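You operate a simulated robot arm through the tools that you are given. There is no shell and no other tool.

You are at the controls of a simulated robot arm. One attempt, no reset.

## Task
Stipple the roundel in T27's ring and lift its highlight.
Fine: light T27 on High first; use the brush and the stick from the rack beside it and put both back; the roundel stays in its ring; leave other roundels and controls.

Only the result counts: the job must be done as asked and must still hold three seconds after the hand-in. Knocking over, shifting, dropping, spilling or breaking anything else fails it.

## Robot
A 6-joint arm with a two-finger parallel gripper, fixed in place. Base frame: the origin is at the foot of the arm, x ahead of it, y to its left, z up; the work surface is at about z = 0.87. Units: m, degrees, N and s.
With the tool pointing down near the work surface it reaches from about 0.36 to 0.88 m from the base axis. Its first joint turns from -115.0 to 115.0 degrees. Payload 3.43 kg.
Tool frame: the origin (TCP) lies between the finger pads and is the grasp point; the fingertips stand 0.034 m ahead of it; z points along the fingers, y is the line along which they close. The gripper opens to 0.128 m. The fingers are 0.024 m wide and 0.012 m thick; the gripper's body (0.048 by 0.13 m) begins 0.096 m behind the TCP.
Orientation is that of the tool frame in the base frame, as a unit quaternion [x, y, z, w]. With the fingers straight down and closing along the base's y, the tool's x points along the base's -x, its y along +y and its z along -z.

## Interface
- The arm moves only by the tool jog_arm. Its argument "moves" is text: rows parted by semicolons, each of 7 numbers parted by spaces: the turn, a rotation vector about the tool's x, y, z in degrees, then the shift along the tool's x, y, z in cm, then the finger opening in cm, from 0 to 12.8. In form: wx wy wz dx dy dz hand; .... A call has 1 to 20 rows; each row is the pose to reach, as a shift and turn from the pose commanded when the call began, along the tool's axes at that moment. Each row takes 0.2 s and may step no farther than 0.05 m and 8.6 degrees from the row before; otherwise, or with a gripper value out of range, the whole call is refused. A pose out of reach is approached as far as the arm can. The call stops where the force on the tool passes 40 N (or 10 N more than at its start, if that is more) or the arm is blocked; 0.2 s more then pass. Each finger travels about 0.108 m/s and halts on what it meets, pressing with about 30 N; the grip force reading is that of the motor and also rises with nothing between the fingers. The clock runs only during rows and for 0.2 s after the last one: add rows that repeat a pose to give the fingers time. The reply holds the time, the measured pose of the TCP, the force on the tool along the base axes, the opening and the grip force, in the units named above and with some noise, with the torque about the TCP (base axes, N m) and any sound that the robot's microphone picked up, and new pictures: "pictures" is both (left out), scene, wrist or none.
- Cameras (640 x 400 px; columns grow to the right, rows downward): "scene" is fixed at [0.0516, 0.651, 1.618]; the picture's right is [-0.48, -0.88, 0.00], its down [-0.80, 0.43, -0.42] and it looks along [0.37, -0.20, -0.91] (base axes); focal length 214 px, centre (320, 200). "wrist" rides on the gripper at [0.076, -0.011, -0.16] in the tool frame; the picture's right is [0.15, 0.99, 0.00], its down [-0.88, 0.13, -0.46] and it looks along [-0.45, 0.07, 0.89] (tool axes); focal length 234 px, centre (320, 200).
- raise_lower(by): slides the trunk up (or, below 0, down) by that many m; the arm rides with it, the base frame stays. It gives what a move gives, with no picture.
- measure_at(camera, pixels): for up to 12 pixels [column, row] of the newest picture of that camera ("zoom" is the newest enlarged one), the place [x, y, z] in the base frame of the surface seen there, good to about 0.003 m. It takes no simulated time.
- inspect(camera, box): a new picture of the part [left, top, right, bottom] of that camera's present view, enlarged. It takes no simulated time.
- finish_job(): hands the job in; it is judged then, once.

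Open the gripper and draw the arm clear of the work before you hand the job in, unless the task says otherwise.

The tools are called after "Emit:" as a command line: name --argument value ..., lists and objects as JSON in quotes. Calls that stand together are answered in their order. jog_arm: Moves the arm, as the interface text tells. Its arguments: {"type":"object","properties":{"moves":{"type":"string"},"pictures":{"type":"string","enum":["both","scene","wrist","none"]}},"required":["moves"]} The other tools are called the same way: raise_lower (by) slides the trunk up or down; measure_at (camera, pixels) gives the place of the surface under pixels of a picture; inspect (camera, box) takes an enlarged picture of a part of a camera's view; finish_job () hands the job in.

At the start:

```text
t: 0.0
ee_pos: [0.4107, 0.3928, 1.2333]
ee_rot: [0.0, 1.0, -0.001, 0.0]
ft_force: [-0.1, -0.8, -0.6]
moment: [0.01, 0.02, 0.01]
finger_gap: 0.1279
gripper_force: 0.1
trunk travel left (down, up): [-0.65, 0.14]
```

scene: 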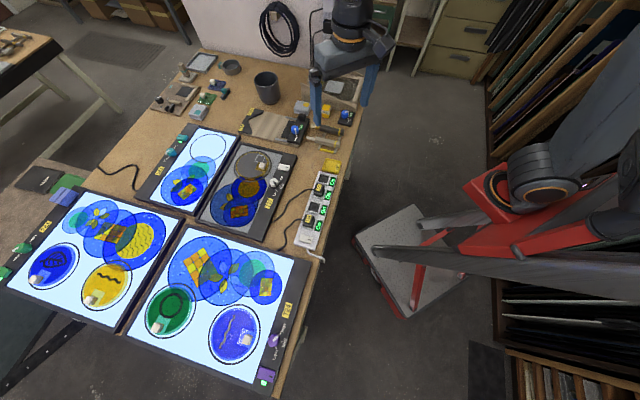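
wrist: 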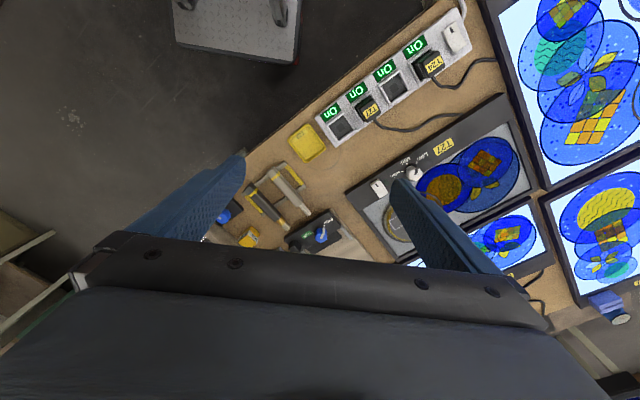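

The scene shows several light boxes; T27 seems to be the dim one around scene (245,190) with a power strip at (318,205). I'll enlarge the relevant parts.

Emit:
inspect --camera "scene" --box '[190, 130, 350, 260]'

Emit:
inspect --camera "wrist" --box '[300, 0, 520, 140]'

Emit:
inspect --camera "wrist" --box '[340, 90, 560, 240]'

Emit:
inspect --camera "scene" --box '[140, 40, 370, 180]'

Emit:
inspect --camera "wrist" --box '[200, 120, 360, 260]'

Emit:
inspect --camera "scene" --box '[0, 170, 320, 390]'

```text
3.08 times, centred on (270, 195) of scene
```

zoom: 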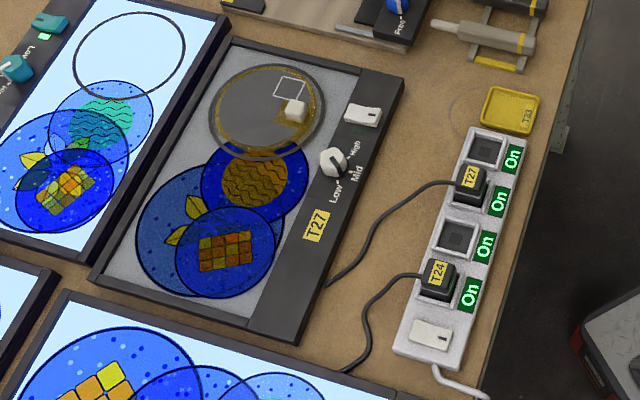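

```text
2.86 times, centred on (410, 70) of wrist
```

zoom: 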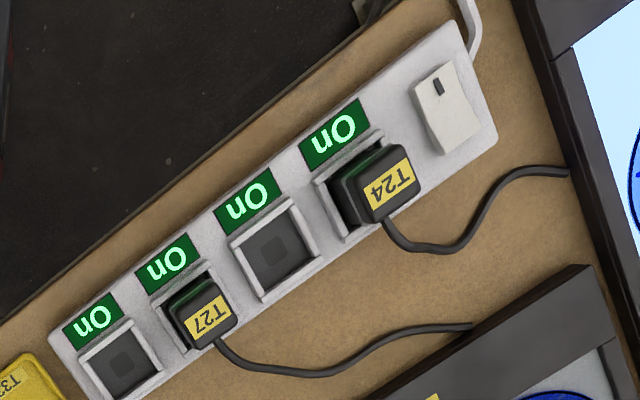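

```text
2.67 times, centred on (450, 165) of wrist
```

zoom: 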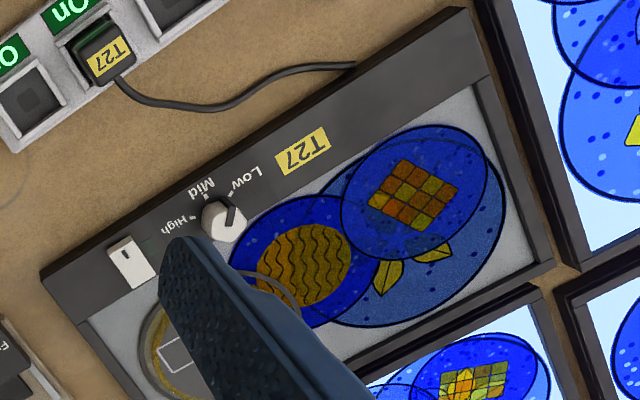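

```text
2.78 times, centred on (255, 110) of scene
```

zoom: 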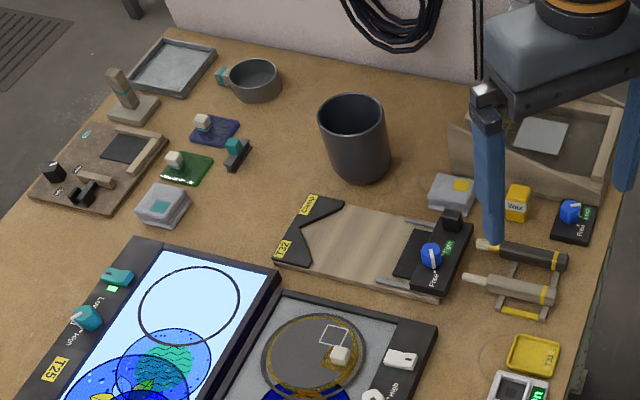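

```text
2.86 times, centred on (280, 190) of wrist
```

zoom: 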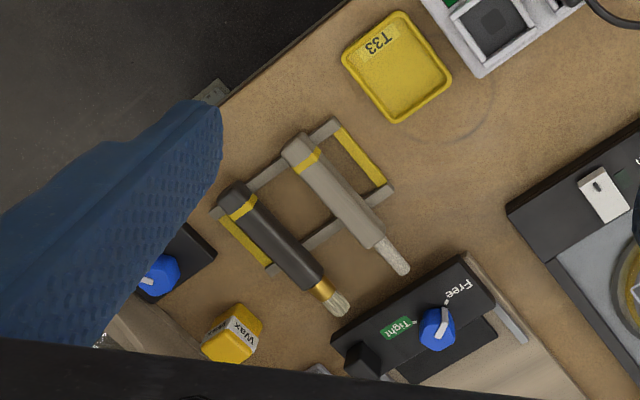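

```text
1.82 times, centred on (160, 280) of scene
```

zoom: 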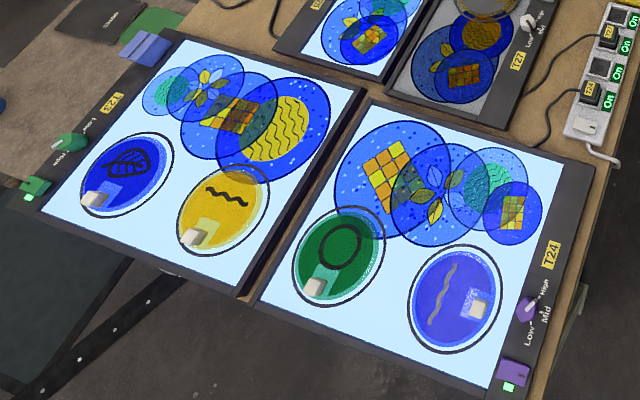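

The T27 table is unlit with a knob pointing at Low and an unlit rocker; the rack with black-handled brush and grey stick is next to it. I'll measure the key points from both pictures.

Emit:
measure_at --camera "scene" --pixels '[[273, 182], [281, 167], [264, 166], [262, 158], [250, 164], [240, 150], [297, 157], [264, 240], [215, 212], [300, 152], [305, 189], [318, 156]]'

Emit:
measure_at --camera "wrist" --pixels '[[270, 176], [308, 210], [317, 226], [260, 190], [290, 160], [302, 173], [336, 213], [341, 218], [284, 168], [322, 188], [298, 165], [268, 215]]'

Emit:
inspect --camera "wrist" --box '[230, 150, 320, 220]'

Emit:
inspect --camera "scene" --box '[235, 140, 295, 190]'

```text
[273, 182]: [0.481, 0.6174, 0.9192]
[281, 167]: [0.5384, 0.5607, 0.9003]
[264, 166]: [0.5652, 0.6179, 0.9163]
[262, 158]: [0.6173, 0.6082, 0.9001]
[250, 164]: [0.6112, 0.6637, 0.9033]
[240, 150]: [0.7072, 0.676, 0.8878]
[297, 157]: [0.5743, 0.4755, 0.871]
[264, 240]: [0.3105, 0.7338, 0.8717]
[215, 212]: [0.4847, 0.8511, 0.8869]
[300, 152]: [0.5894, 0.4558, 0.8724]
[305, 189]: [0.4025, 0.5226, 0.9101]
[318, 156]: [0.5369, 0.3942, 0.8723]
```

```text
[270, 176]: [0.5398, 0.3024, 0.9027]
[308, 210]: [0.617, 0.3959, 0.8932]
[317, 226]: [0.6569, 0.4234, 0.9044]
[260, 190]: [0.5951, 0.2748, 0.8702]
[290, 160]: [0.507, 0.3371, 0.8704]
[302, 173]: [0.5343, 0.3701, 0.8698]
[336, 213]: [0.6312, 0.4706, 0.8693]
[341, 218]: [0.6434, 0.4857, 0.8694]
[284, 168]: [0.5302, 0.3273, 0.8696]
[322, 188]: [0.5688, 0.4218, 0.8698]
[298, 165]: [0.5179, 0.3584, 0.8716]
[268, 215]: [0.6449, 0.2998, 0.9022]
```

```text
5.71 times, centred on (275, 185) of wrist
```

zoom: 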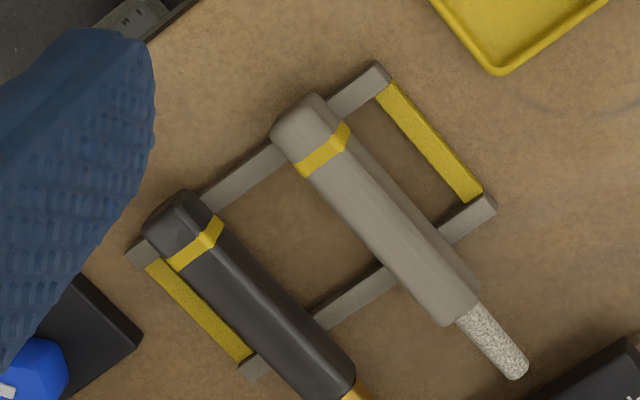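

```text
8.00 times, centred on (265, 165) of scene
```

zoom: 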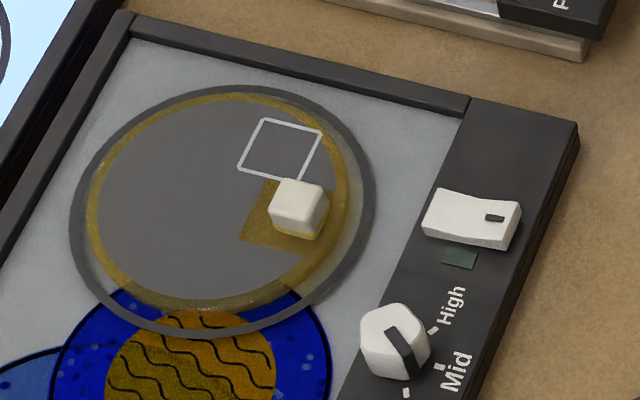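

Brush and stick lie on the rack in front of T27. I'll move the open hand toward T27 for a closer wrist picture.

Emit:
jog_arm --moves "0 0 0 -1.5 3.4 1.5 12.8; 0 0 0 -3 6.8 3 12.8; 0 0 0 -4.5 10.2 4.5 12.8; 0 0 0 -6 13.6 6 12.8; 0 0 0 -7.5 17 7.5 12.8; 0 0 0 -9 20 9 12.8" --pictures "both"

```text
t: 1.4
ee_pos: [0.5003, 0.5931, 1.1429]
ee_rot: [0.0, 1.0, 0.0, 0.001]
ft_force: [-0.8, -0.9, 0.6]
moment: [0.05, -0.05, -0.01]
finger_gap: 0.1279
gripper_force: 0.0
trunk travel left (down, up): [-0.65, 0.14]
```

scene: 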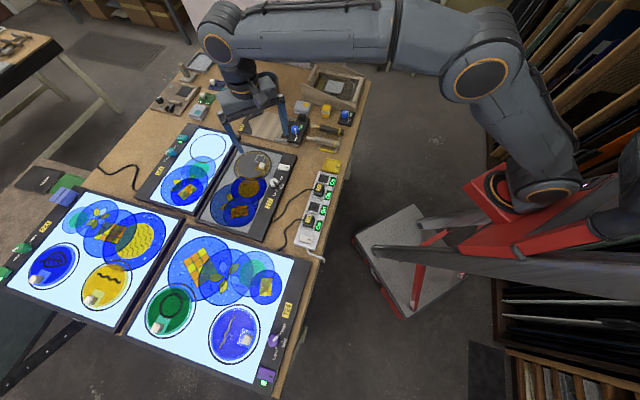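
wrist: 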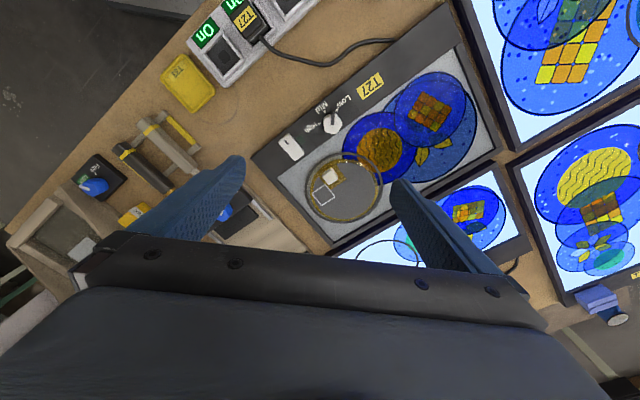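

The roundel is visible at wrist (344,188), the rocker at (290,147) and the knob at (332,122). I'll enlarge this and measure.

Emit:
inspect --camera "wrist" --box '[265, 90, 405, 240]'

Emit:
measure_at --camera "wrist" --pixels '[[344, 188], [309, 187], [381, 187], [344, 153], [344, 222], [330, 175], [313, 190], [322, 203], [335, 192], [325, 182], [290, 147], [332, 122]]'

Emit:
inspect --camera "wrist" --box '[270, 95, 350, 165]'

Emit:
inspect --camera "wrist" --box '[180, 0, 280, 90]'

```text
2.67 times, centred on (335, 165) of wrist
```

zoom: 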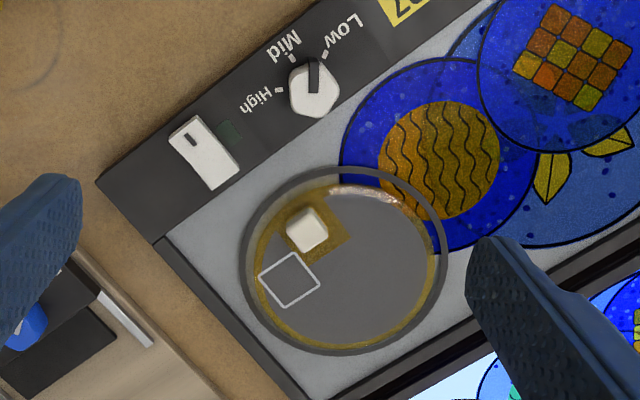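

```text
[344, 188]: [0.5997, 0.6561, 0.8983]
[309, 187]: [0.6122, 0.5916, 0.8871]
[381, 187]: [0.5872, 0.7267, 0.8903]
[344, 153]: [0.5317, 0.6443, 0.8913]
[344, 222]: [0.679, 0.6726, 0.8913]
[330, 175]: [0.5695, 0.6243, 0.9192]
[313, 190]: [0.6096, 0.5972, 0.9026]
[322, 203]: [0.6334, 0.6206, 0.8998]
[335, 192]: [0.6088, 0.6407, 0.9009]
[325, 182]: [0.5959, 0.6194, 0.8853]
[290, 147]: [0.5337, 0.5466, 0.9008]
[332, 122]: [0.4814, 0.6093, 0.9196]
```

```text
5.71 times, centred on (310, 130) of wrist
```

zoom: 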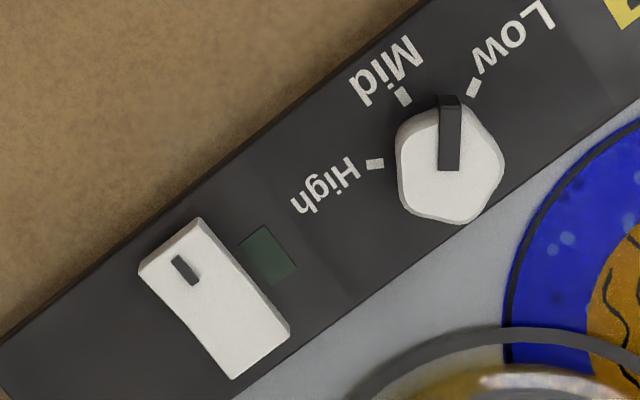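

```text
4.44 times, centred on (230, 45) of wrist
```

zoom: 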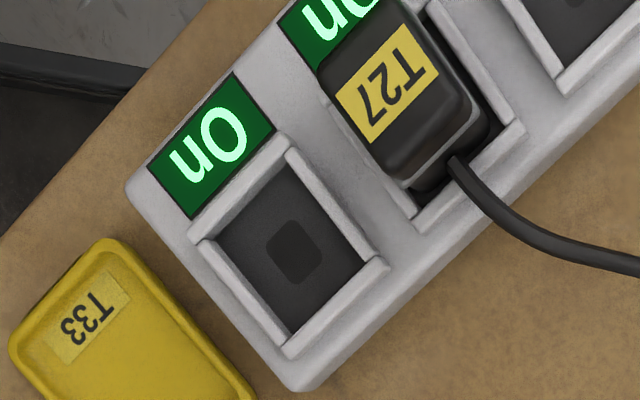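

The knob pointer sits between Low and Mid and the rocker's window is dark. I'll look at lit tables' rockers for comparison and measure heights at the T27 rocker's ends, the panel and the plugs.

Emit:
inspect --camera "scene" --box '[240, 320, 310, 390]'

Emit:
inspect --camera "scene" --box '[160, 125, 220, 165]'

Emit:
measure_at --camera "wrist" --pixels '[[285, 141], [287, 145], [292, 150], [295, 155], [297, 159], [315, 142], [303, 137], [275, 170], [246, 18], [300, 175], [330, 231], [452, 80]]'

Emit:
inspect --camera "scene" --box '[290, 160, 350, 260]'

```text
5.71 times, centred on (275, 355) of scene
```

zoom: 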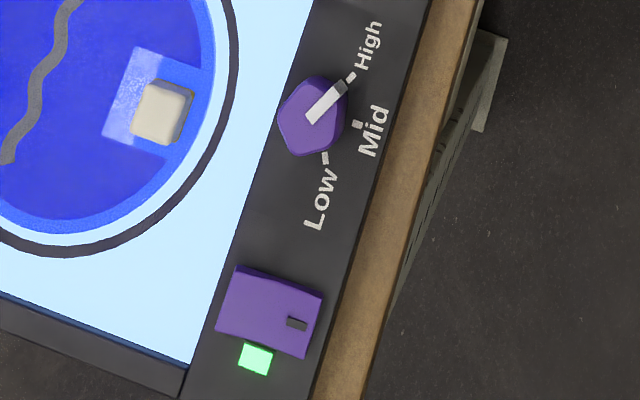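

```text
10.00 times, centred on (190, 145) of scene
```

zoom: 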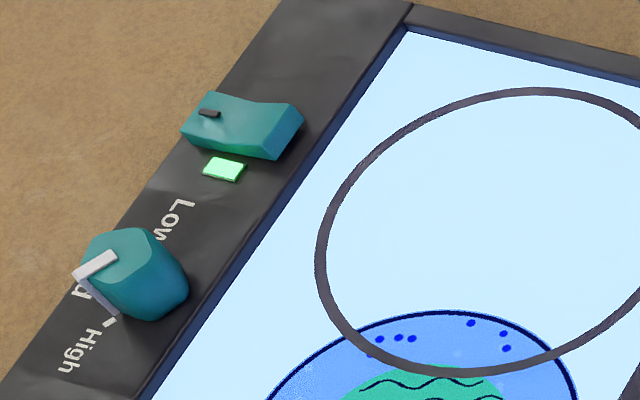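

```text
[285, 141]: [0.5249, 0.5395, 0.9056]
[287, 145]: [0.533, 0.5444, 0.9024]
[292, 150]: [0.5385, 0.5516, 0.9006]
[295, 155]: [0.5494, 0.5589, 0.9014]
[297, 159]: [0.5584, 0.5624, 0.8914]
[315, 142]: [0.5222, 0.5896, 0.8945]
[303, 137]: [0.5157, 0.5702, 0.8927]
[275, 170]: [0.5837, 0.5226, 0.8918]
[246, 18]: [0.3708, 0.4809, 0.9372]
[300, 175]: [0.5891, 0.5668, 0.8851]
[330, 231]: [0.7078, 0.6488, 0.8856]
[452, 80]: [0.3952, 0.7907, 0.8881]
```

```text
4.00 times, centred on (320, 210) of scene
```

zoom: 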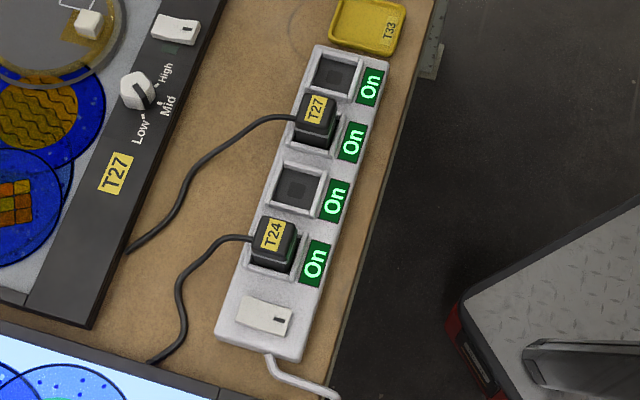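

Comparison with T25's rocker (mark end pressed down = on) suggests T27's rocker mark end is up, so off. I'll measure knob and rocker outlines more exactly.

Emit:
measure_at --camera "wrist" --pixels '[[284, 139], [288, 142], [280, 142], [296, 157], [302, 154], [325, 122], [340, 123], [333, 131], [333, 116], [333, 124], [252, 160], [436, 8]]'

Emit:
inspect --camera "wrist" --box '[270, 110, 350, 160]'

```text
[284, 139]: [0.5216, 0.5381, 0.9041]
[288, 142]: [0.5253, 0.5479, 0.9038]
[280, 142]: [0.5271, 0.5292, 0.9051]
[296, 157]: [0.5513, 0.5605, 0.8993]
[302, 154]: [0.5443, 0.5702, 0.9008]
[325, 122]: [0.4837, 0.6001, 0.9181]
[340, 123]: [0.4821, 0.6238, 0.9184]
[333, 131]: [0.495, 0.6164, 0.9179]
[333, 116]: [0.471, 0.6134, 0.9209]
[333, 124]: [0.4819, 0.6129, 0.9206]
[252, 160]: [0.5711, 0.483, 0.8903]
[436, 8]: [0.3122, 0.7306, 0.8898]
```

```text
8.00 times, centred on (310, 135) of wrist
```

zoom: 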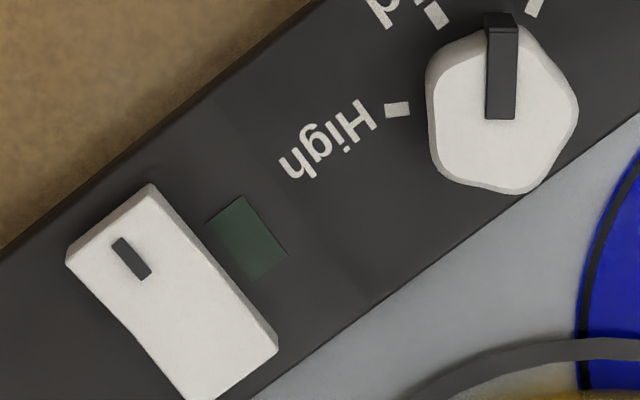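

Panel normal direction is about 46° from x; rocker centre ≈(0.536,0.550), knob centre ≈(0.482,0.612). I'll close the hand, turn it parallel to the panel and hover above the rocker's marked end.

Emit:
jog_arm --moves "0 0 -7.7 -0.4 -0.9 2.7 8; 0 0 -15.4 -0.8 -1.8 5.4 4; 0 0 -23.1 -1.2 -2.7 8.1 0; 0 0 -30.8 -1.6 -3.6 10.8 0; 0 0 -38.5 -2.0 -4.5 13.5 0; 0 0 -46 -2.37 -5.48 16.3 0; 0 0 -46 -2.37 -5.48 16.3 0" --pictures "both"

```text
t: 3.0
ee_pos: [0.5248, 0.5378, 0.9808]
ee_rot: [-0.392, 0.92, 0.0, 0.0]
ft_force: [0.6, 0.3, -0.1]
moment: [0.01, 0.0, -0.02]
finger_gap: 0.0
gripper_force: 30.1
trunk travel left (down, up): [-0.65, 0.14]
```

scene: 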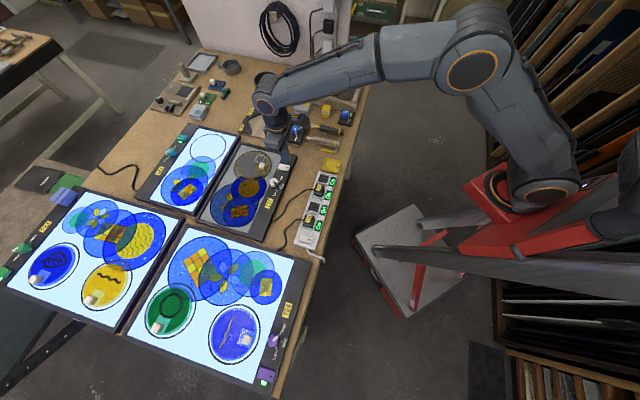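
wrist: 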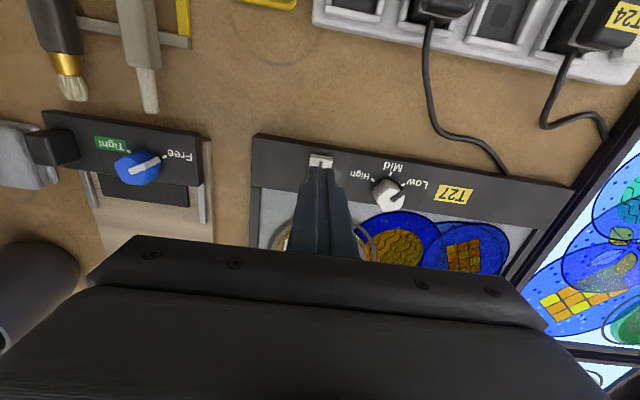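

The fingers are above the rocker at wrist (320,165). A closer look to check alignment before pressing.

Emit:
inspect --camera "wrist" --box '[280, 130, 420, 230]'

Emit:
measure_at --camera "wrist" --pixels '[[313, 156], [328, 156], [320, 160], [385, 194], [388, 186], [375, 190], [400, 192]]'

```text
4.00 times, centred on (350, 180) of wrist
```

zoom: 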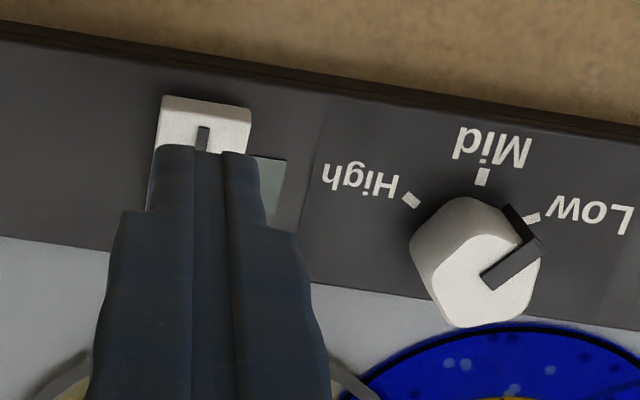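

```text
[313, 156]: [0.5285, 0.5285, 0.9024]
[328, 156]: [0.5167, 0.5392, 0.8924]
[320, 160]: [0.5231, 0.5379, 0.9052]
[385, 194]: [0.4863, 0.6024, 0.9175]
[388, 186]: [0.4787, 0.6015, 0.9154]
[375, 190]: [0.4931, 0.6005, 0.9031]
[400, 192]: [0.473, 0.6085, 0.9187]
```

Fingers are aligned with the rocker's marked end (zoom (203,135)). I'll press down in small steps.

Emit:
jog_arm --moves "0 0 0 0 0 2 0; 0 0 0 0 0 3.7 0; 0 0 0 0 0 4.0 0; 0 0 0 0 0 4.2 0; 0 0 0 0 0 4.4 0; 0 0 0 0 0 4.6 0" --pictures "both"

```text
t: 4.4
ee_pos: [0.5246, 0.5361, 0.9361]
ee_rot: [-0.391, 0.92, 0.001, 0.002]
ft_force: [-3.2, -5.9, 21.1]
moment: [-0.06, -0.07, 0.1]
finger_gap: 0.0003
gripper_force: 30.1
trunk travel left (down, up): [-0.65, 0.14]
```

scene: 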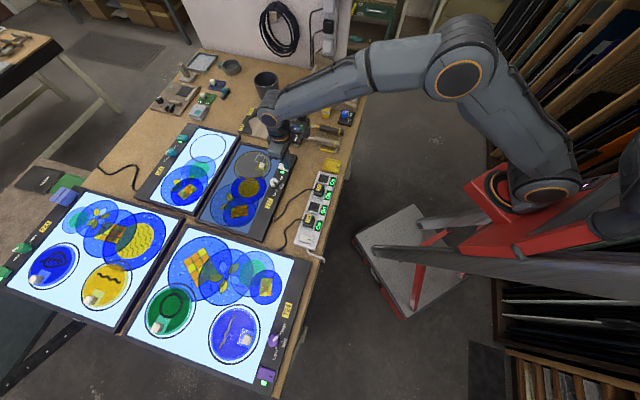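
wrist: 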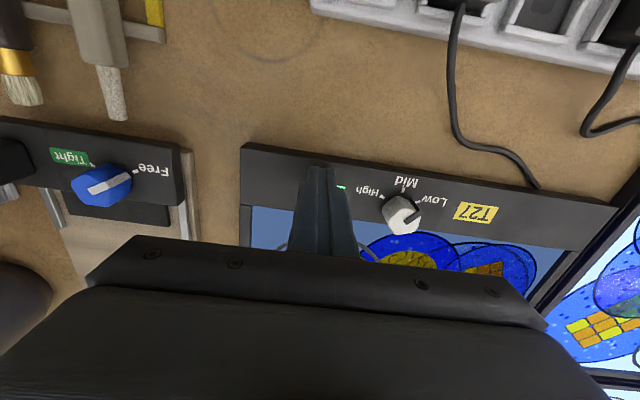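

The indicator at wrist (341,187) is now green and the table glows dimly. I'll lift and move toward above the knob to check it stays on.

Emit:
jog_arm --moves "0 0 0 0 0 -2 0; 0 0 0 0 0 -5 0; 0 0 0 0 0 -8 0; 0 0 0 0 0 -10 0" --pictures "both"

```text
t: 5.4
ee_pos: [0.5259, 0.5372, 1.0339]
ee_rot: [-0.39, 0.921, 0.0, 0.0]
ft_force: [-0.4, 0.3, 0.3]
moment: [0.0, -0.01, 0.01]
finger_gap: 0.0001
gripper_force: 30.3
trunk travel left (down, up): [-0.65, 0.14]
```

scene: 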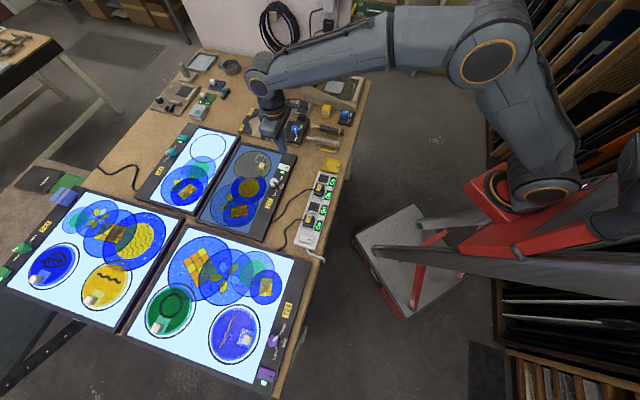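
wrist: 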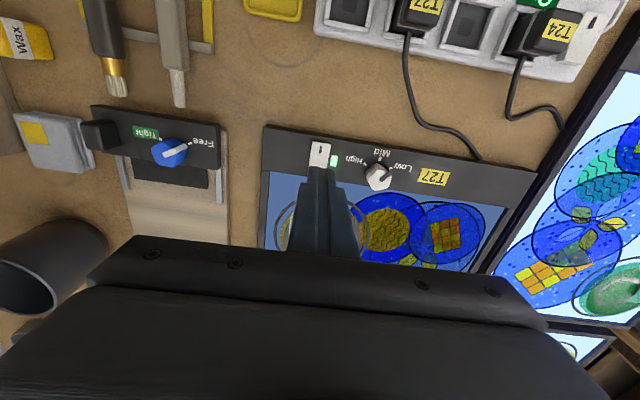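

T27 is on at a low level. Now I open to 5.6 cm and turn the hand back while moving to hover above the knob.

Emit:
jog_arm --moves "0 0 8.33 -0.4 1.37 0 5.6; 0 0 16.67 -0.8 2.73 0 5.6; 0 0 25 -1.2 4.1 0 5.6; 0 0 33.3 -1.6 5.46 2 5.6; 0 0 41.67 -2.0 6.83 4 5.6; 0 0 50 -2.38 8.19 5.9 5.6" --pictures "both"

```text
t: 6.8
ee_pos: [0.4822, 0.6124, 0.975]
ee_rot: [0.036, 0.999, 0.001, 0.0]
ft_force: [0.4, 0.0, 0.3]
moment: [0.0, -0.01, 0.01]
finger_gap: 0.0561
gripper_force: 0.0
trunk travel left (down, up): [-0.65, 0.14]
```

scene: 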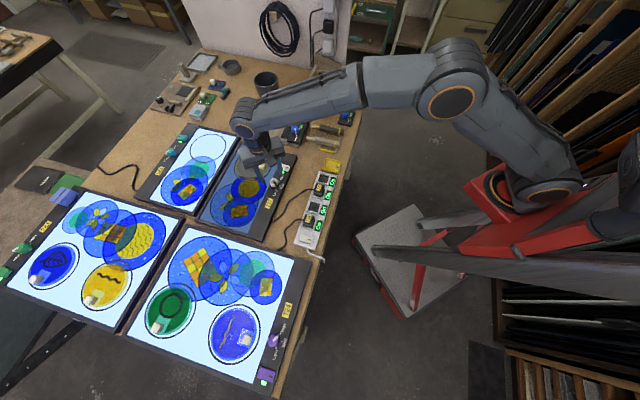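
wrist: 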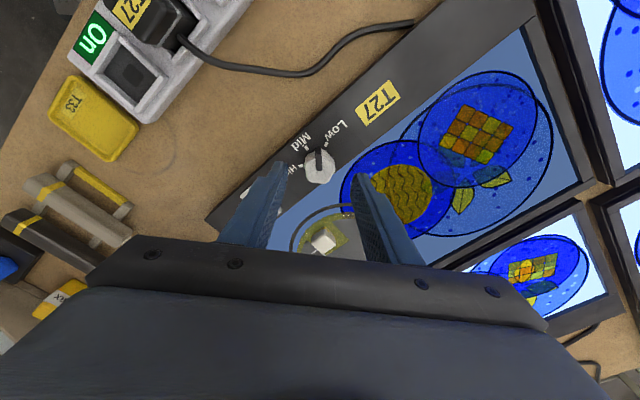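

The knob is centred between the fingers at wrist (320,168). I'll descend and close on it.

Emit:
jog_arm --moves "0 0 0 0 0 2 5.6; 0 0 0 0 0 3.5 5.6; 0 0 0 0 0 4.4 5.6; 0 0 0 0 0 4.4 2; 0 0 0 0 0 4.4 2" --pictures "wrist"

```text
t: 8.0
ee_pos: [0.4826, 0.6113, 0.9308]
ee_rot: [0.035, 0.999, 0.0, 0.0]
ft_force: [-0.6, -0.1, -1.4]
moment: [0.43, -0.19, -0.05]
finger_gap: 0.0296
gripper_force: 45.4
trunk travel left (down, up): [-0.65, 0.14]
```

wrist: 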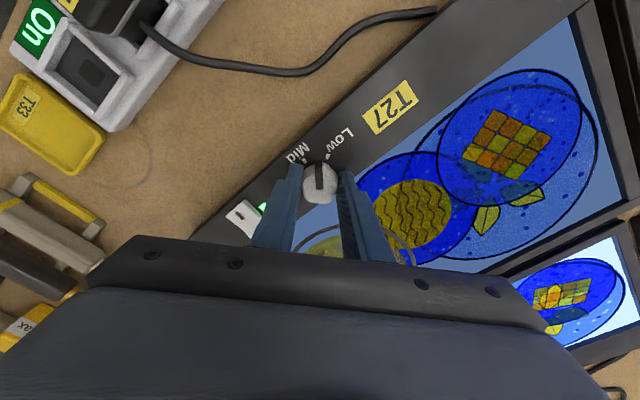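

The knob is gripped (29.6 mm). I'll turn the hand counter-clockwise (seen from above) by 98° toward High.

Emit:
jog_arm --moves "0 0 -8.2 0 0 0 2; 0 0 -16.4 0 0 0 2; 0 0 -24.6 0 0 0 2; 0 0 -32.8 0 0 0 2; 0 0 -41 0 0 0 2; 0 0 -49.2 0 0 0 2; 0 0 -57.4 0 0 0 2; 0 0 -65.6 0 0 0 2; 0 0 -73.8 0 0 0 2; 0 0 -82 0 0 0 2; 0 0 -90 0 0 0 2; 0 0 -97 0 0 0 2; 0 0 -97 0 0 0 2" --pictures "both"

```text
t: 10.8
ee_pos: [0.4842, 0.609, 0.9303]
ee_rot: [0.726, -0.688, 0.002, 0.001]
ft_force: [25.6, -25.1, -7.4]
moment: [-0.84, 0.01, -0.02]
finger_gap: 0.0293
gripper_force: 45.0
trunk travel left (down, up): [-0.65, 0.14]
```

scene: 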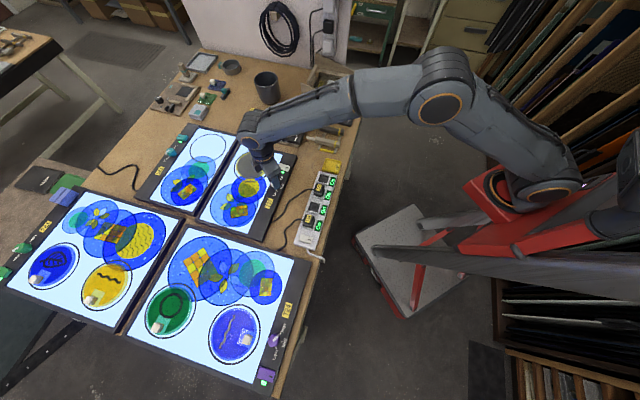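
wrist: 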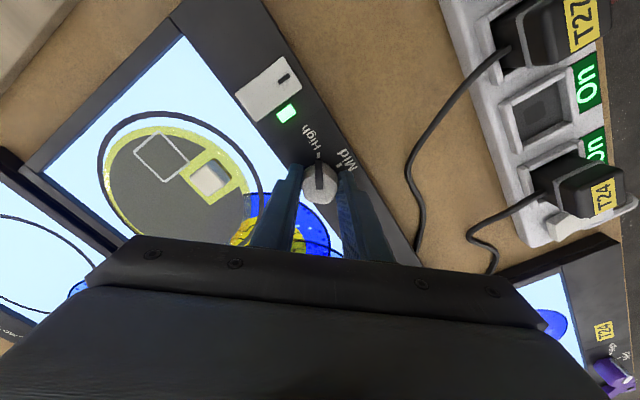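

The table is now fully bright and the pointer seems to face High at wrist (320,160). A closer look before releasing.

Emit:
inspect --camera "wrist" --box '[270, 90, 370, 210]'

```text
3.33 times, centred on (320, 150) of wrist
```

zoom: 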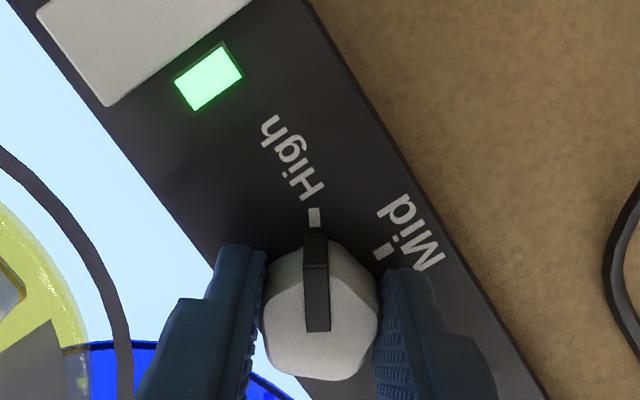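

The pointer lines up with the High tick. I'll open and lift away.

Emit:
jog_arm --moves "0 0 0 0 0 0 5.0; 0 0 0 0 0 0 5.6; 0 0 0 0 0 -3 5.6; 0 0 0 0 0 -8 5.6; 0 0 0 0 0 -13 5.6; 0 0 0 0 0 -18 5.6" --pictures "both"

```text
t: 12.2
ee_pos: [0.4823, 0.6124, 1.1103]
ee_rot: [0.725, -0.688, 0.0, 0.001]
ft_force: [0.4, 0.0, 0.0]
moment: [0.01, 0.05, -0.01]
finger_gap: 0.0557
gripper_force: 0.1
trunk travel left (down, up): [-0.65, 0.14]
```

scene: 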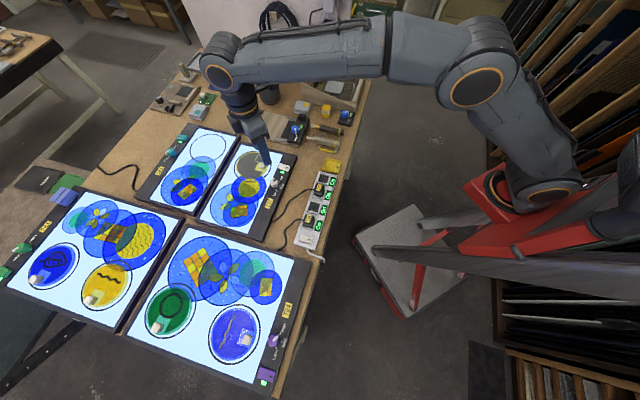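
wrist: 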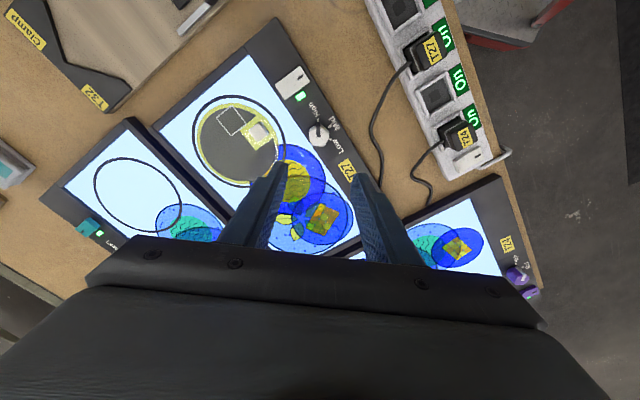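

The table is lit. I'll zoom on knob and roundel now that it's backlit, and measure the roundel, nub and outline.

Emit:
inspect --camera "wrist" --box '[180, 60, 340, 200]'

Emit:
measure_at --camera "wrist" --pixels '[[233, 108], [217, 118], [232, 136], [248, 125], [231, 122], [256, 133], [238, 143], [281, 143], [192, 141], [238, 96], [238, 188], [225, 160]]'

Emit:
measure_at --camera "wrist" --pixels '[[200, 141], [275, 141], [238, 103], [238, 181], [212, 115], [265, 165], [212, 165], [270, 140], [240, 165], [205, 150], [250, 160], [225, 150]]'

```text
2.86 times, centred on (260, 130) of wrist
```

zoom: 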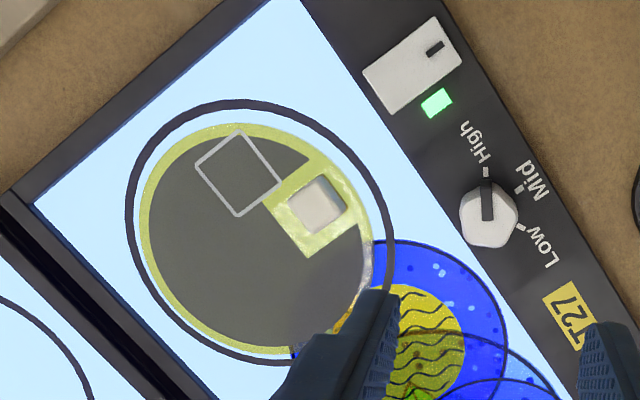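

```text
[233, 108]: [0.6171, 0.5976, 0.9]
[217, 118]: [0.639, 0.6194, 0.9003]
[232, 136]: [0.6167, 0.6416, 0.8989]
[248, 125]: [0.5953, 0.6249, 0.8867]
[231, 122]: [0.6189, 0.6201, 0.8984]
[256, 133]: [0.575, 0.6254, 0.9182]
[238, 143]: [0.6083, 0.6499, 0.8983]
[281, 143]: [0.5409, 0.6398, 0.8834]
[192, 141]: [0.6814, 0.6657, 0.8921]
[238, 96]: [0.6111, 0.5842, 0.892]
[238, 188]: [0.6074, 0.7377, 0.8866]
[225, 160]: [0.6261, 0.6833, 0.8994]
```

```text
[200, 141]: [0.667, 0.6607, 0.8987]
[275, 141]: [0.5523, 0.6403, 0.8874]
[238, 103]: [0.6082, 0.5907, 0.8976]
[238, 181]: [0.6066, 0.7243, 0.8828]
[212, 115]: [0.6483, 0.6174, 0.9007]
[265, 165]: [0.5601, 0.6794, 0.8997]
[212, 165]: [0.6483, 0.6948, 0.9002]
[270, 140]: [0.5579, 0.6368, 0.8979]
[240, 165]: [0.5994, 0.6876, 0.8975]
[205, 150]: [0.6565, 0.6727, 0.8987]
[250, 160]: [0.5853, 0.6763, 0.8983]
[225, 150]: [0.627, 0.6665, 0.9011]
```

Paint disc centre ≈(0.608,0.652), radius ≈0.056, surface z≈0.899; highlight square centre ≈(0.617,0.620); nub ≈(0.574,0.625). Now I'll move over the rack for a close view of brush and stick.

Emit:
jog_arm --moves "0 0 7.5 4.3 -1.73 0 5.6; 0 0 15 8.6 -3.46 0 5.6; 0 0 22.5 12.9 -5.2 1 5.6; 0 0 30 17.2 -6.9 2 5.6; 0 0 37.5 21.5 -8.6 4 5.6; 0 0 45 25.84 -10.39 6 5.6" --pictures "both"

```text
refused: row 5 steps farther than a row can; nothing moved
```

Emit:
jog_arm --moves "0 0 7.5 4.3 -1.73 0.9 5.6; 0 0 15 8.6 -3.46 1.8 5.6; 0 0 22.5 12.9 -5.2 2.7 5.6; 0 0 30 17.2 -6.9 3.6 5.6; 0 0 37.5 21.5 -8.6 4.5 5.6; 0 0 45 25.84 -10.39 6 5.6" --pictures "both"

```text
t: 13.6
ee_pos: [0.6009, 0.3596, 1.049]
ee_rot: [-0.406, 0.914, 0.0, 0.0]
ft_force: [0.3, 1.5, 0.2]
moment: [-0.04, -0.02, -0.02]
finger_gap: 0.0562
gripper_force: 0.2
trunk travel left (down, up): [-0.65, 0.14]
```

scene: 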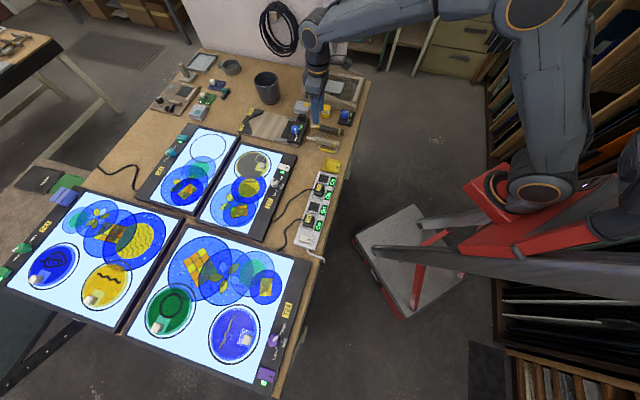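
wrist: 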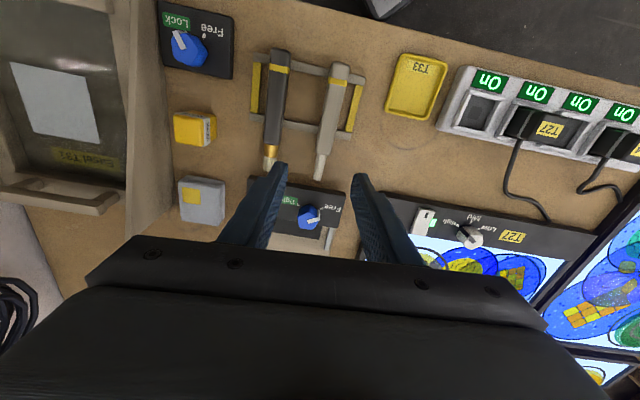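

The rack is at wrist (305,110) with brush axis (281,50)→(269,168) and stick axis (341,66)→(318,178). I'll zoom and measure both.

Emit:
inspect --camera "wrist" --box '[225, 35, 395, 185]'

Emit:
measure_at --camera "wrist" --pixels '[[281, 52], [279, 80], [276, 110], [273, 140], [271, 152], [269, 166], [341, 68], [337, 90], [332, 115], [325, 145], [323, 156], [318, 178]]'

Emit:
measure_at --camera "wrist" --pixels '[[264, 65], [305, 71], [359, 75], [262, 120], [300, 126], [345, 134], [305, 100], [300, 115], [266, 110], [286, 110], [322, 115], [343, 115]]'

```text
2.67 times, centred on (310, 110) of wrist
```

zoom: 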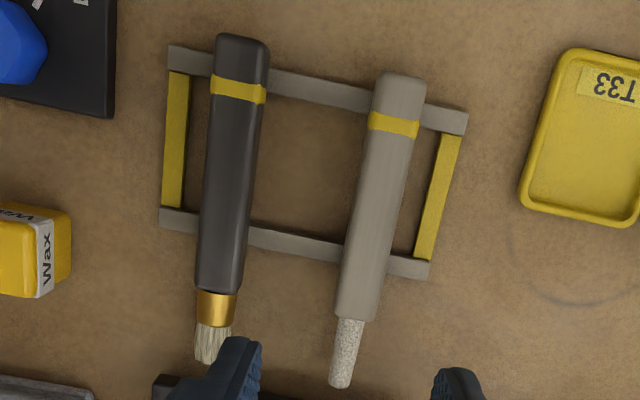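

```text
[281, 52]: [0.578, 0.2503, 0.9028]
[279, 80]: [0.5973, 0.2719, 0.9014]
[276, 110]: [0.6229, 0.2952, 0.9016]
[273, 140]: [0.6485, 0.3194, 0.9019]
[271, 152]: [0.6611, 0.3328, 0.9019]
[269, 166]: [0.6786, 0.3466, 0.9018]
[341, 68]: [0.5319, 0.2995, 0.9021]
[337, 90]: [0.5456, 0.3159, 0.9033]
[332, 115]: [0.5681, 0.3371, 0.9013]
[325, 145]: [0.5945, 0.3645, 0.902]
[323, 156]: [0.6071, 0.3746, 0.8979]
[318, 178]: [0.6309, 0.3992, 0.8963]
```

```text
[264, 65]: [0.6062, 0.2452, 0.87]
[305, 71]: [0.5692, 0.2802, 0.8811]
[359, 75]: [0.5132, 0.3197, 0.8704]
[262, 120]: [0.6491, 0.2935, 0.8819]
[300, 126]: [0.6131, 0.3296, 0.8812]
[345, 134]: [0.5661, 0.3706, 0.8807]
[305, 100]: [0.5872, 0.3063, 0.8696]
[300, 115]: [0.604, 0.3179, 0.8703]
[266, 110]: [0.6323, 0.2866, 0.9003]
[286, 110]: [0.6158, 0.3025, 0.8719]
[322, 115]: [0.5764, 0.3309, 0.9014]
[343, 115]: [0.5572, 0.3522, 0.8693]
```

Both handles are ~20 mm square, top z≈0.902, lying along ~45°; rails top 0.881. I'll position over the brush with matching yaw, then tilt 45° so the fingers lean toward the brush tip.

Emit:
jog_arm --moves "0 0 1.2 2.1 -1.94 1 5.0; 0 0 2.4 4.2 -3.88 2 5.0; 0 0 3.6 6.23 -5.81 2.9 5.0" --pictures "none"

Emit:
jog_arm --moves "0 -7.5 0 0 0 0 5.0; 0 -15 0 0 0 0 5.0; 0 -22.5 0 0 0 0 5.0; 0 -30 0 0 0 0 5.0; 0 -37.5 0 0 0 0 5.0; 0 -45 0 0 0 0 5.0; 0 -45 0 0 0 0 5.0" --pictures "both"

```text
t: 14.4
ee_pos: [0.6018, 0.2753, 1.0191]
ee_rot: [-0.378, 0.926, 0.0, 0.0]
ft_force: [-0.2, -0.4, -0.1]
moment: [-0.02, -0.01, -0.01]
finger_gap: 0.0499
gripper_force: 0.0
trunk travel left (down, up): [-0.65, 0.14]
```

```text
t: 16.0
ee_pos: [0.6003, 0.2735, 1.0217]
ee_rot: [-0.349, 0.855, 0.144, 0.354]
ft_force: [0.4, -0.4, -0.6]
moment: [0.0, 0.03, 0.0]
finger_gap: 0.0501
gripper_force: 0.0
trunk travel left (down, up): [-0.65, 0.14]
```

scene: 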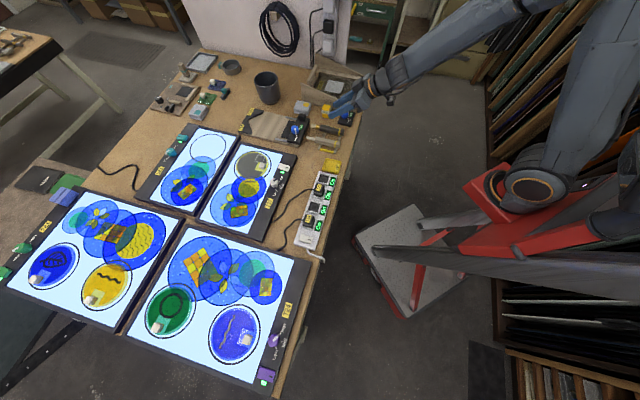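
wrist: 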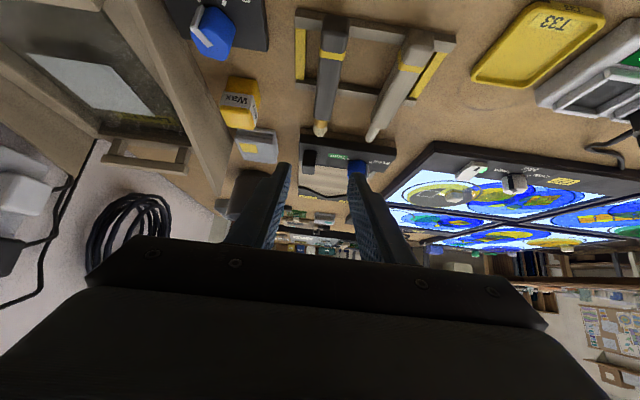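

The brush is in line with the fingers (wrist (320,135)). I'll descend vertically most of the way and check.

Emit:
jog_arm --moves "0 0 0 2.1 0 2.1 5.0; 0 0 0 4.2 0 4.2 5.0; 0 0 0 5.6 0 5.6 5.0; 0 0 0 5.6 0 5.6 5.0" --pictures "both"

```text
t: 17.0
ee_pos: [0.5991, 0.2737, 0.9428]
ee_rot: [-0.35, 0.855, 0.145, 0.354]
ft_force: [-0.5, -0.1, -0.2]
moment: [0.02, 0.0, 0.01]
finger_gap: 0.05
gripper_force: 0.0
trunk travel left (down, up): [-0.65, 0.14]
```

scene: 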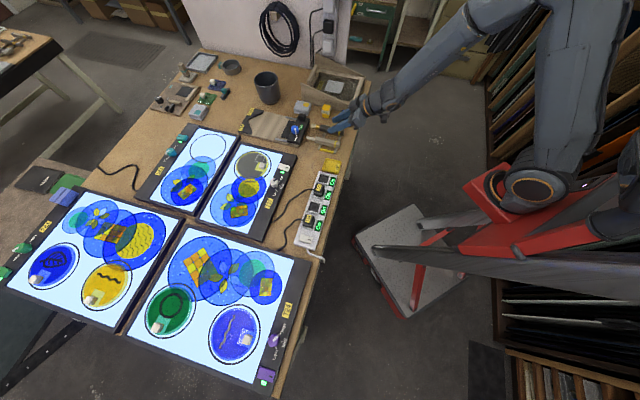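
wrist: 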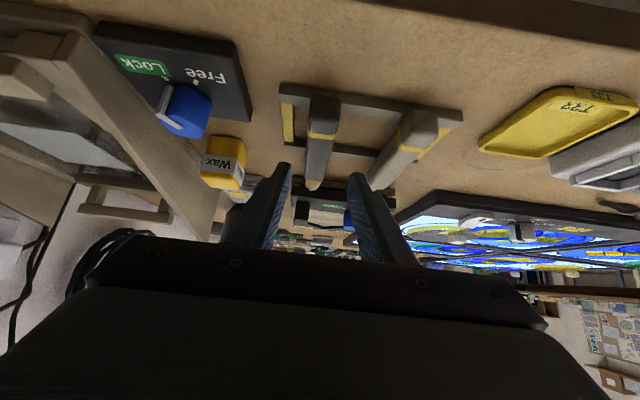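

Straddling the brush; I'll finish the descent with a 1.5 mm lateral correction and then close.

Emit:
jog_arm --moves "0 0 0 1.2 -0.15 1.2 5.0; 0 0 0 2.0 -0.15 2.0 5.0; 0 0 0 2.4 -0.15 2.4 5.0; 0 0 0 2.4 -0.15 2.4 5.0" --pictures "wrist"

```text
t: 18.0
ee_pos: [0.6015, 0.2739, 0.9086]
ee_rot: [-0.349, 0.855, 0.144, 0.354]
ft_force: [0.5, -0.8, 0.2]
moment: [0.0, -0.02, 0.02]
finger_gap: 0.0501
gripper_force: 0.1
trunk travel left (down, up): [-0.65, 0.14]
```

wrist: 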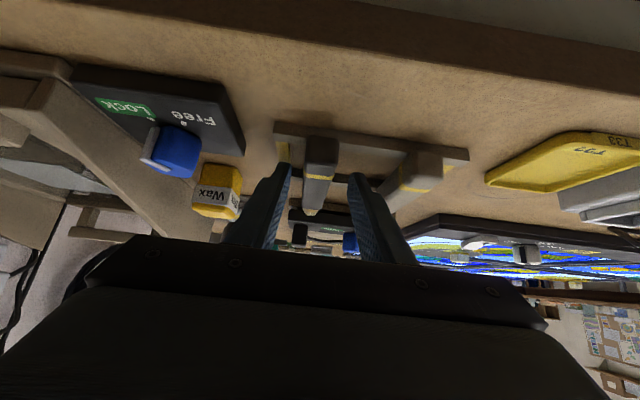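

Centred. Closing on the brush handle.

Emit:
jog_arm --moves "0 0 0 0 0 0 3.5; 0 0 0 0 0 0 2.5; 0 0 0 0 0 0 1; 0 0 0 0 0 0 1; 0 0 0 0 0 0 1" --pictures "wrist"

```text
t: 19.2
ee_pos: [0.6001, 0.2731, 0.9086]
ee_rot: [-0.349, 0.855, 0.144, 0.354]
ft_force: [-0.1, 0.3, 1.1]
moment: [-0.02, -0.02, 0.02]
finger_gap: 0.0214
gripper_force: 30.0
trunk travel left (down, up): [-0.65, 0.14]
```

wrist: 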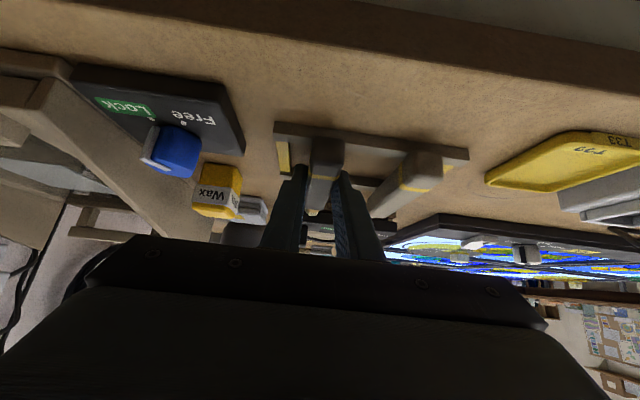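

Brush gripped (21.4 mm). Lifting vertically 20 cm.

Emit:
jog_arm --moves "0 0 0 -0.7 0 -0.7 1; 0 0 0 -3.5 0 -3.5 1; 0 0 0 -7 0 -7 1; 0 0 0 -10.5 0 -10.5 1; 0 0 0 -14 0 -14 1; 0 0 0 -14 0 -14 1" --pictures "both"

```text
t: 20.6
ee_pos: [0.6006, 0.2726, 1.1074]
ee_rot: [-0.35, 0.855, 0.145, 0.354]
ft_force: [0.2, 0.3, -0.7]
moment: [-0.05, 0.02, 0.02]
finger_gap: 0.0211
gripper_force: 30.4
trunk travel left (down, up): [-0.65, 0.14]
```

scene: 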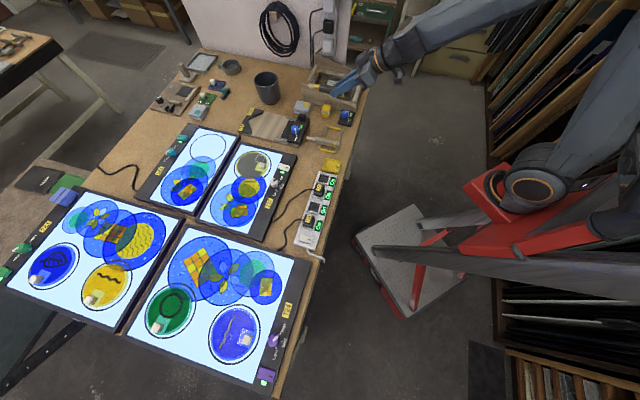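
wrist: 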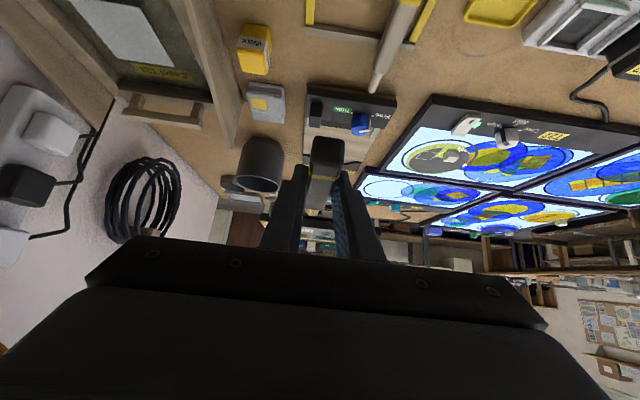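

The brush is held firmly. Now I roll the hand 180° about its own axis so that the brush points downward; first 20 rows.

Emit:
jog_arm --moves "0 0 8.5 0 0 0 1; 0 0 17 0 0 0 1; 0 0 25.5 0 0 0 1; 0 0 34 0 0 0 1; 0 0 42.5 0 0 0 1; 0 0 51 0 0 0 1; 0 0 59.5 0 0 0 1; 0 0 68 0 0 0 1; 0 0 76.5 0 0 0 1; 0 0 85 0 0 0 1; 0 0 93.5 0 0 0 1; 0 0 102 0 0 0 1; 0 0 110.5 0 0 0 1; 0 0 119 0 0 0 1; 0 0 127.5 0 0 0 1; 0 0 136 0 0 0 1; 0 0 144.5 0 0 0 1; 0 0 153 0 0 0 1; 0 0 161.5 0 0 0 1; 0 0 170 0 0 0 1" --pictures "both"

```text
t: 24.8
ee_pos: [0.6011, 0.2716, 1.1058]
ee_rot: [0.822, 0.422, 0.365, -0.114]
ft_force: [-0.1, 0.0, -0.6]
moment: [-0.02, 0.0, -0.02]
finger_gap: 0.0213
gripper_force: 30.1
trunk travel left (down, up): [-0.65, 0.14]
```

scene: 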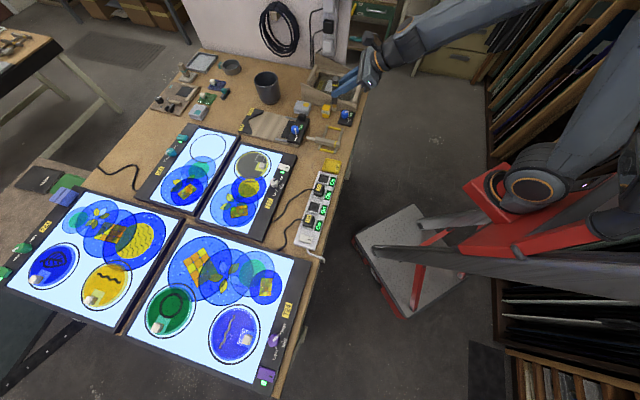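
wrist: 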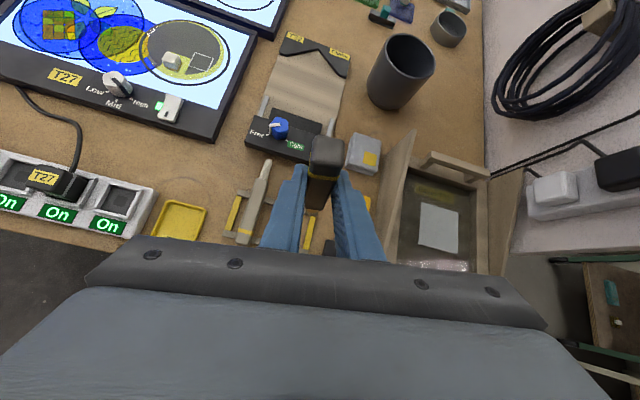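

The roll works. Finishing the last 10° of roll.

Emit:
jog_arm --moves "0 0 5 0 0 0 1; 0 0 10 0 0 0 1; 0 0 10 0 0 0 1" --pictures "none"

```text
t: 25.6
ee_pos: [0.6017, 0.273, 1.1071]
ee_rot: [0.855, 0.349, 0.354, -0.146]
ft_force: [-0.1, -0.3, -1.2]
moment: [0.0, 0.0, 0.02]
finger_gap: 0.0211
gripper_force: 30.0
trunk travel left (down, up): [-0.65, 0.14]
```

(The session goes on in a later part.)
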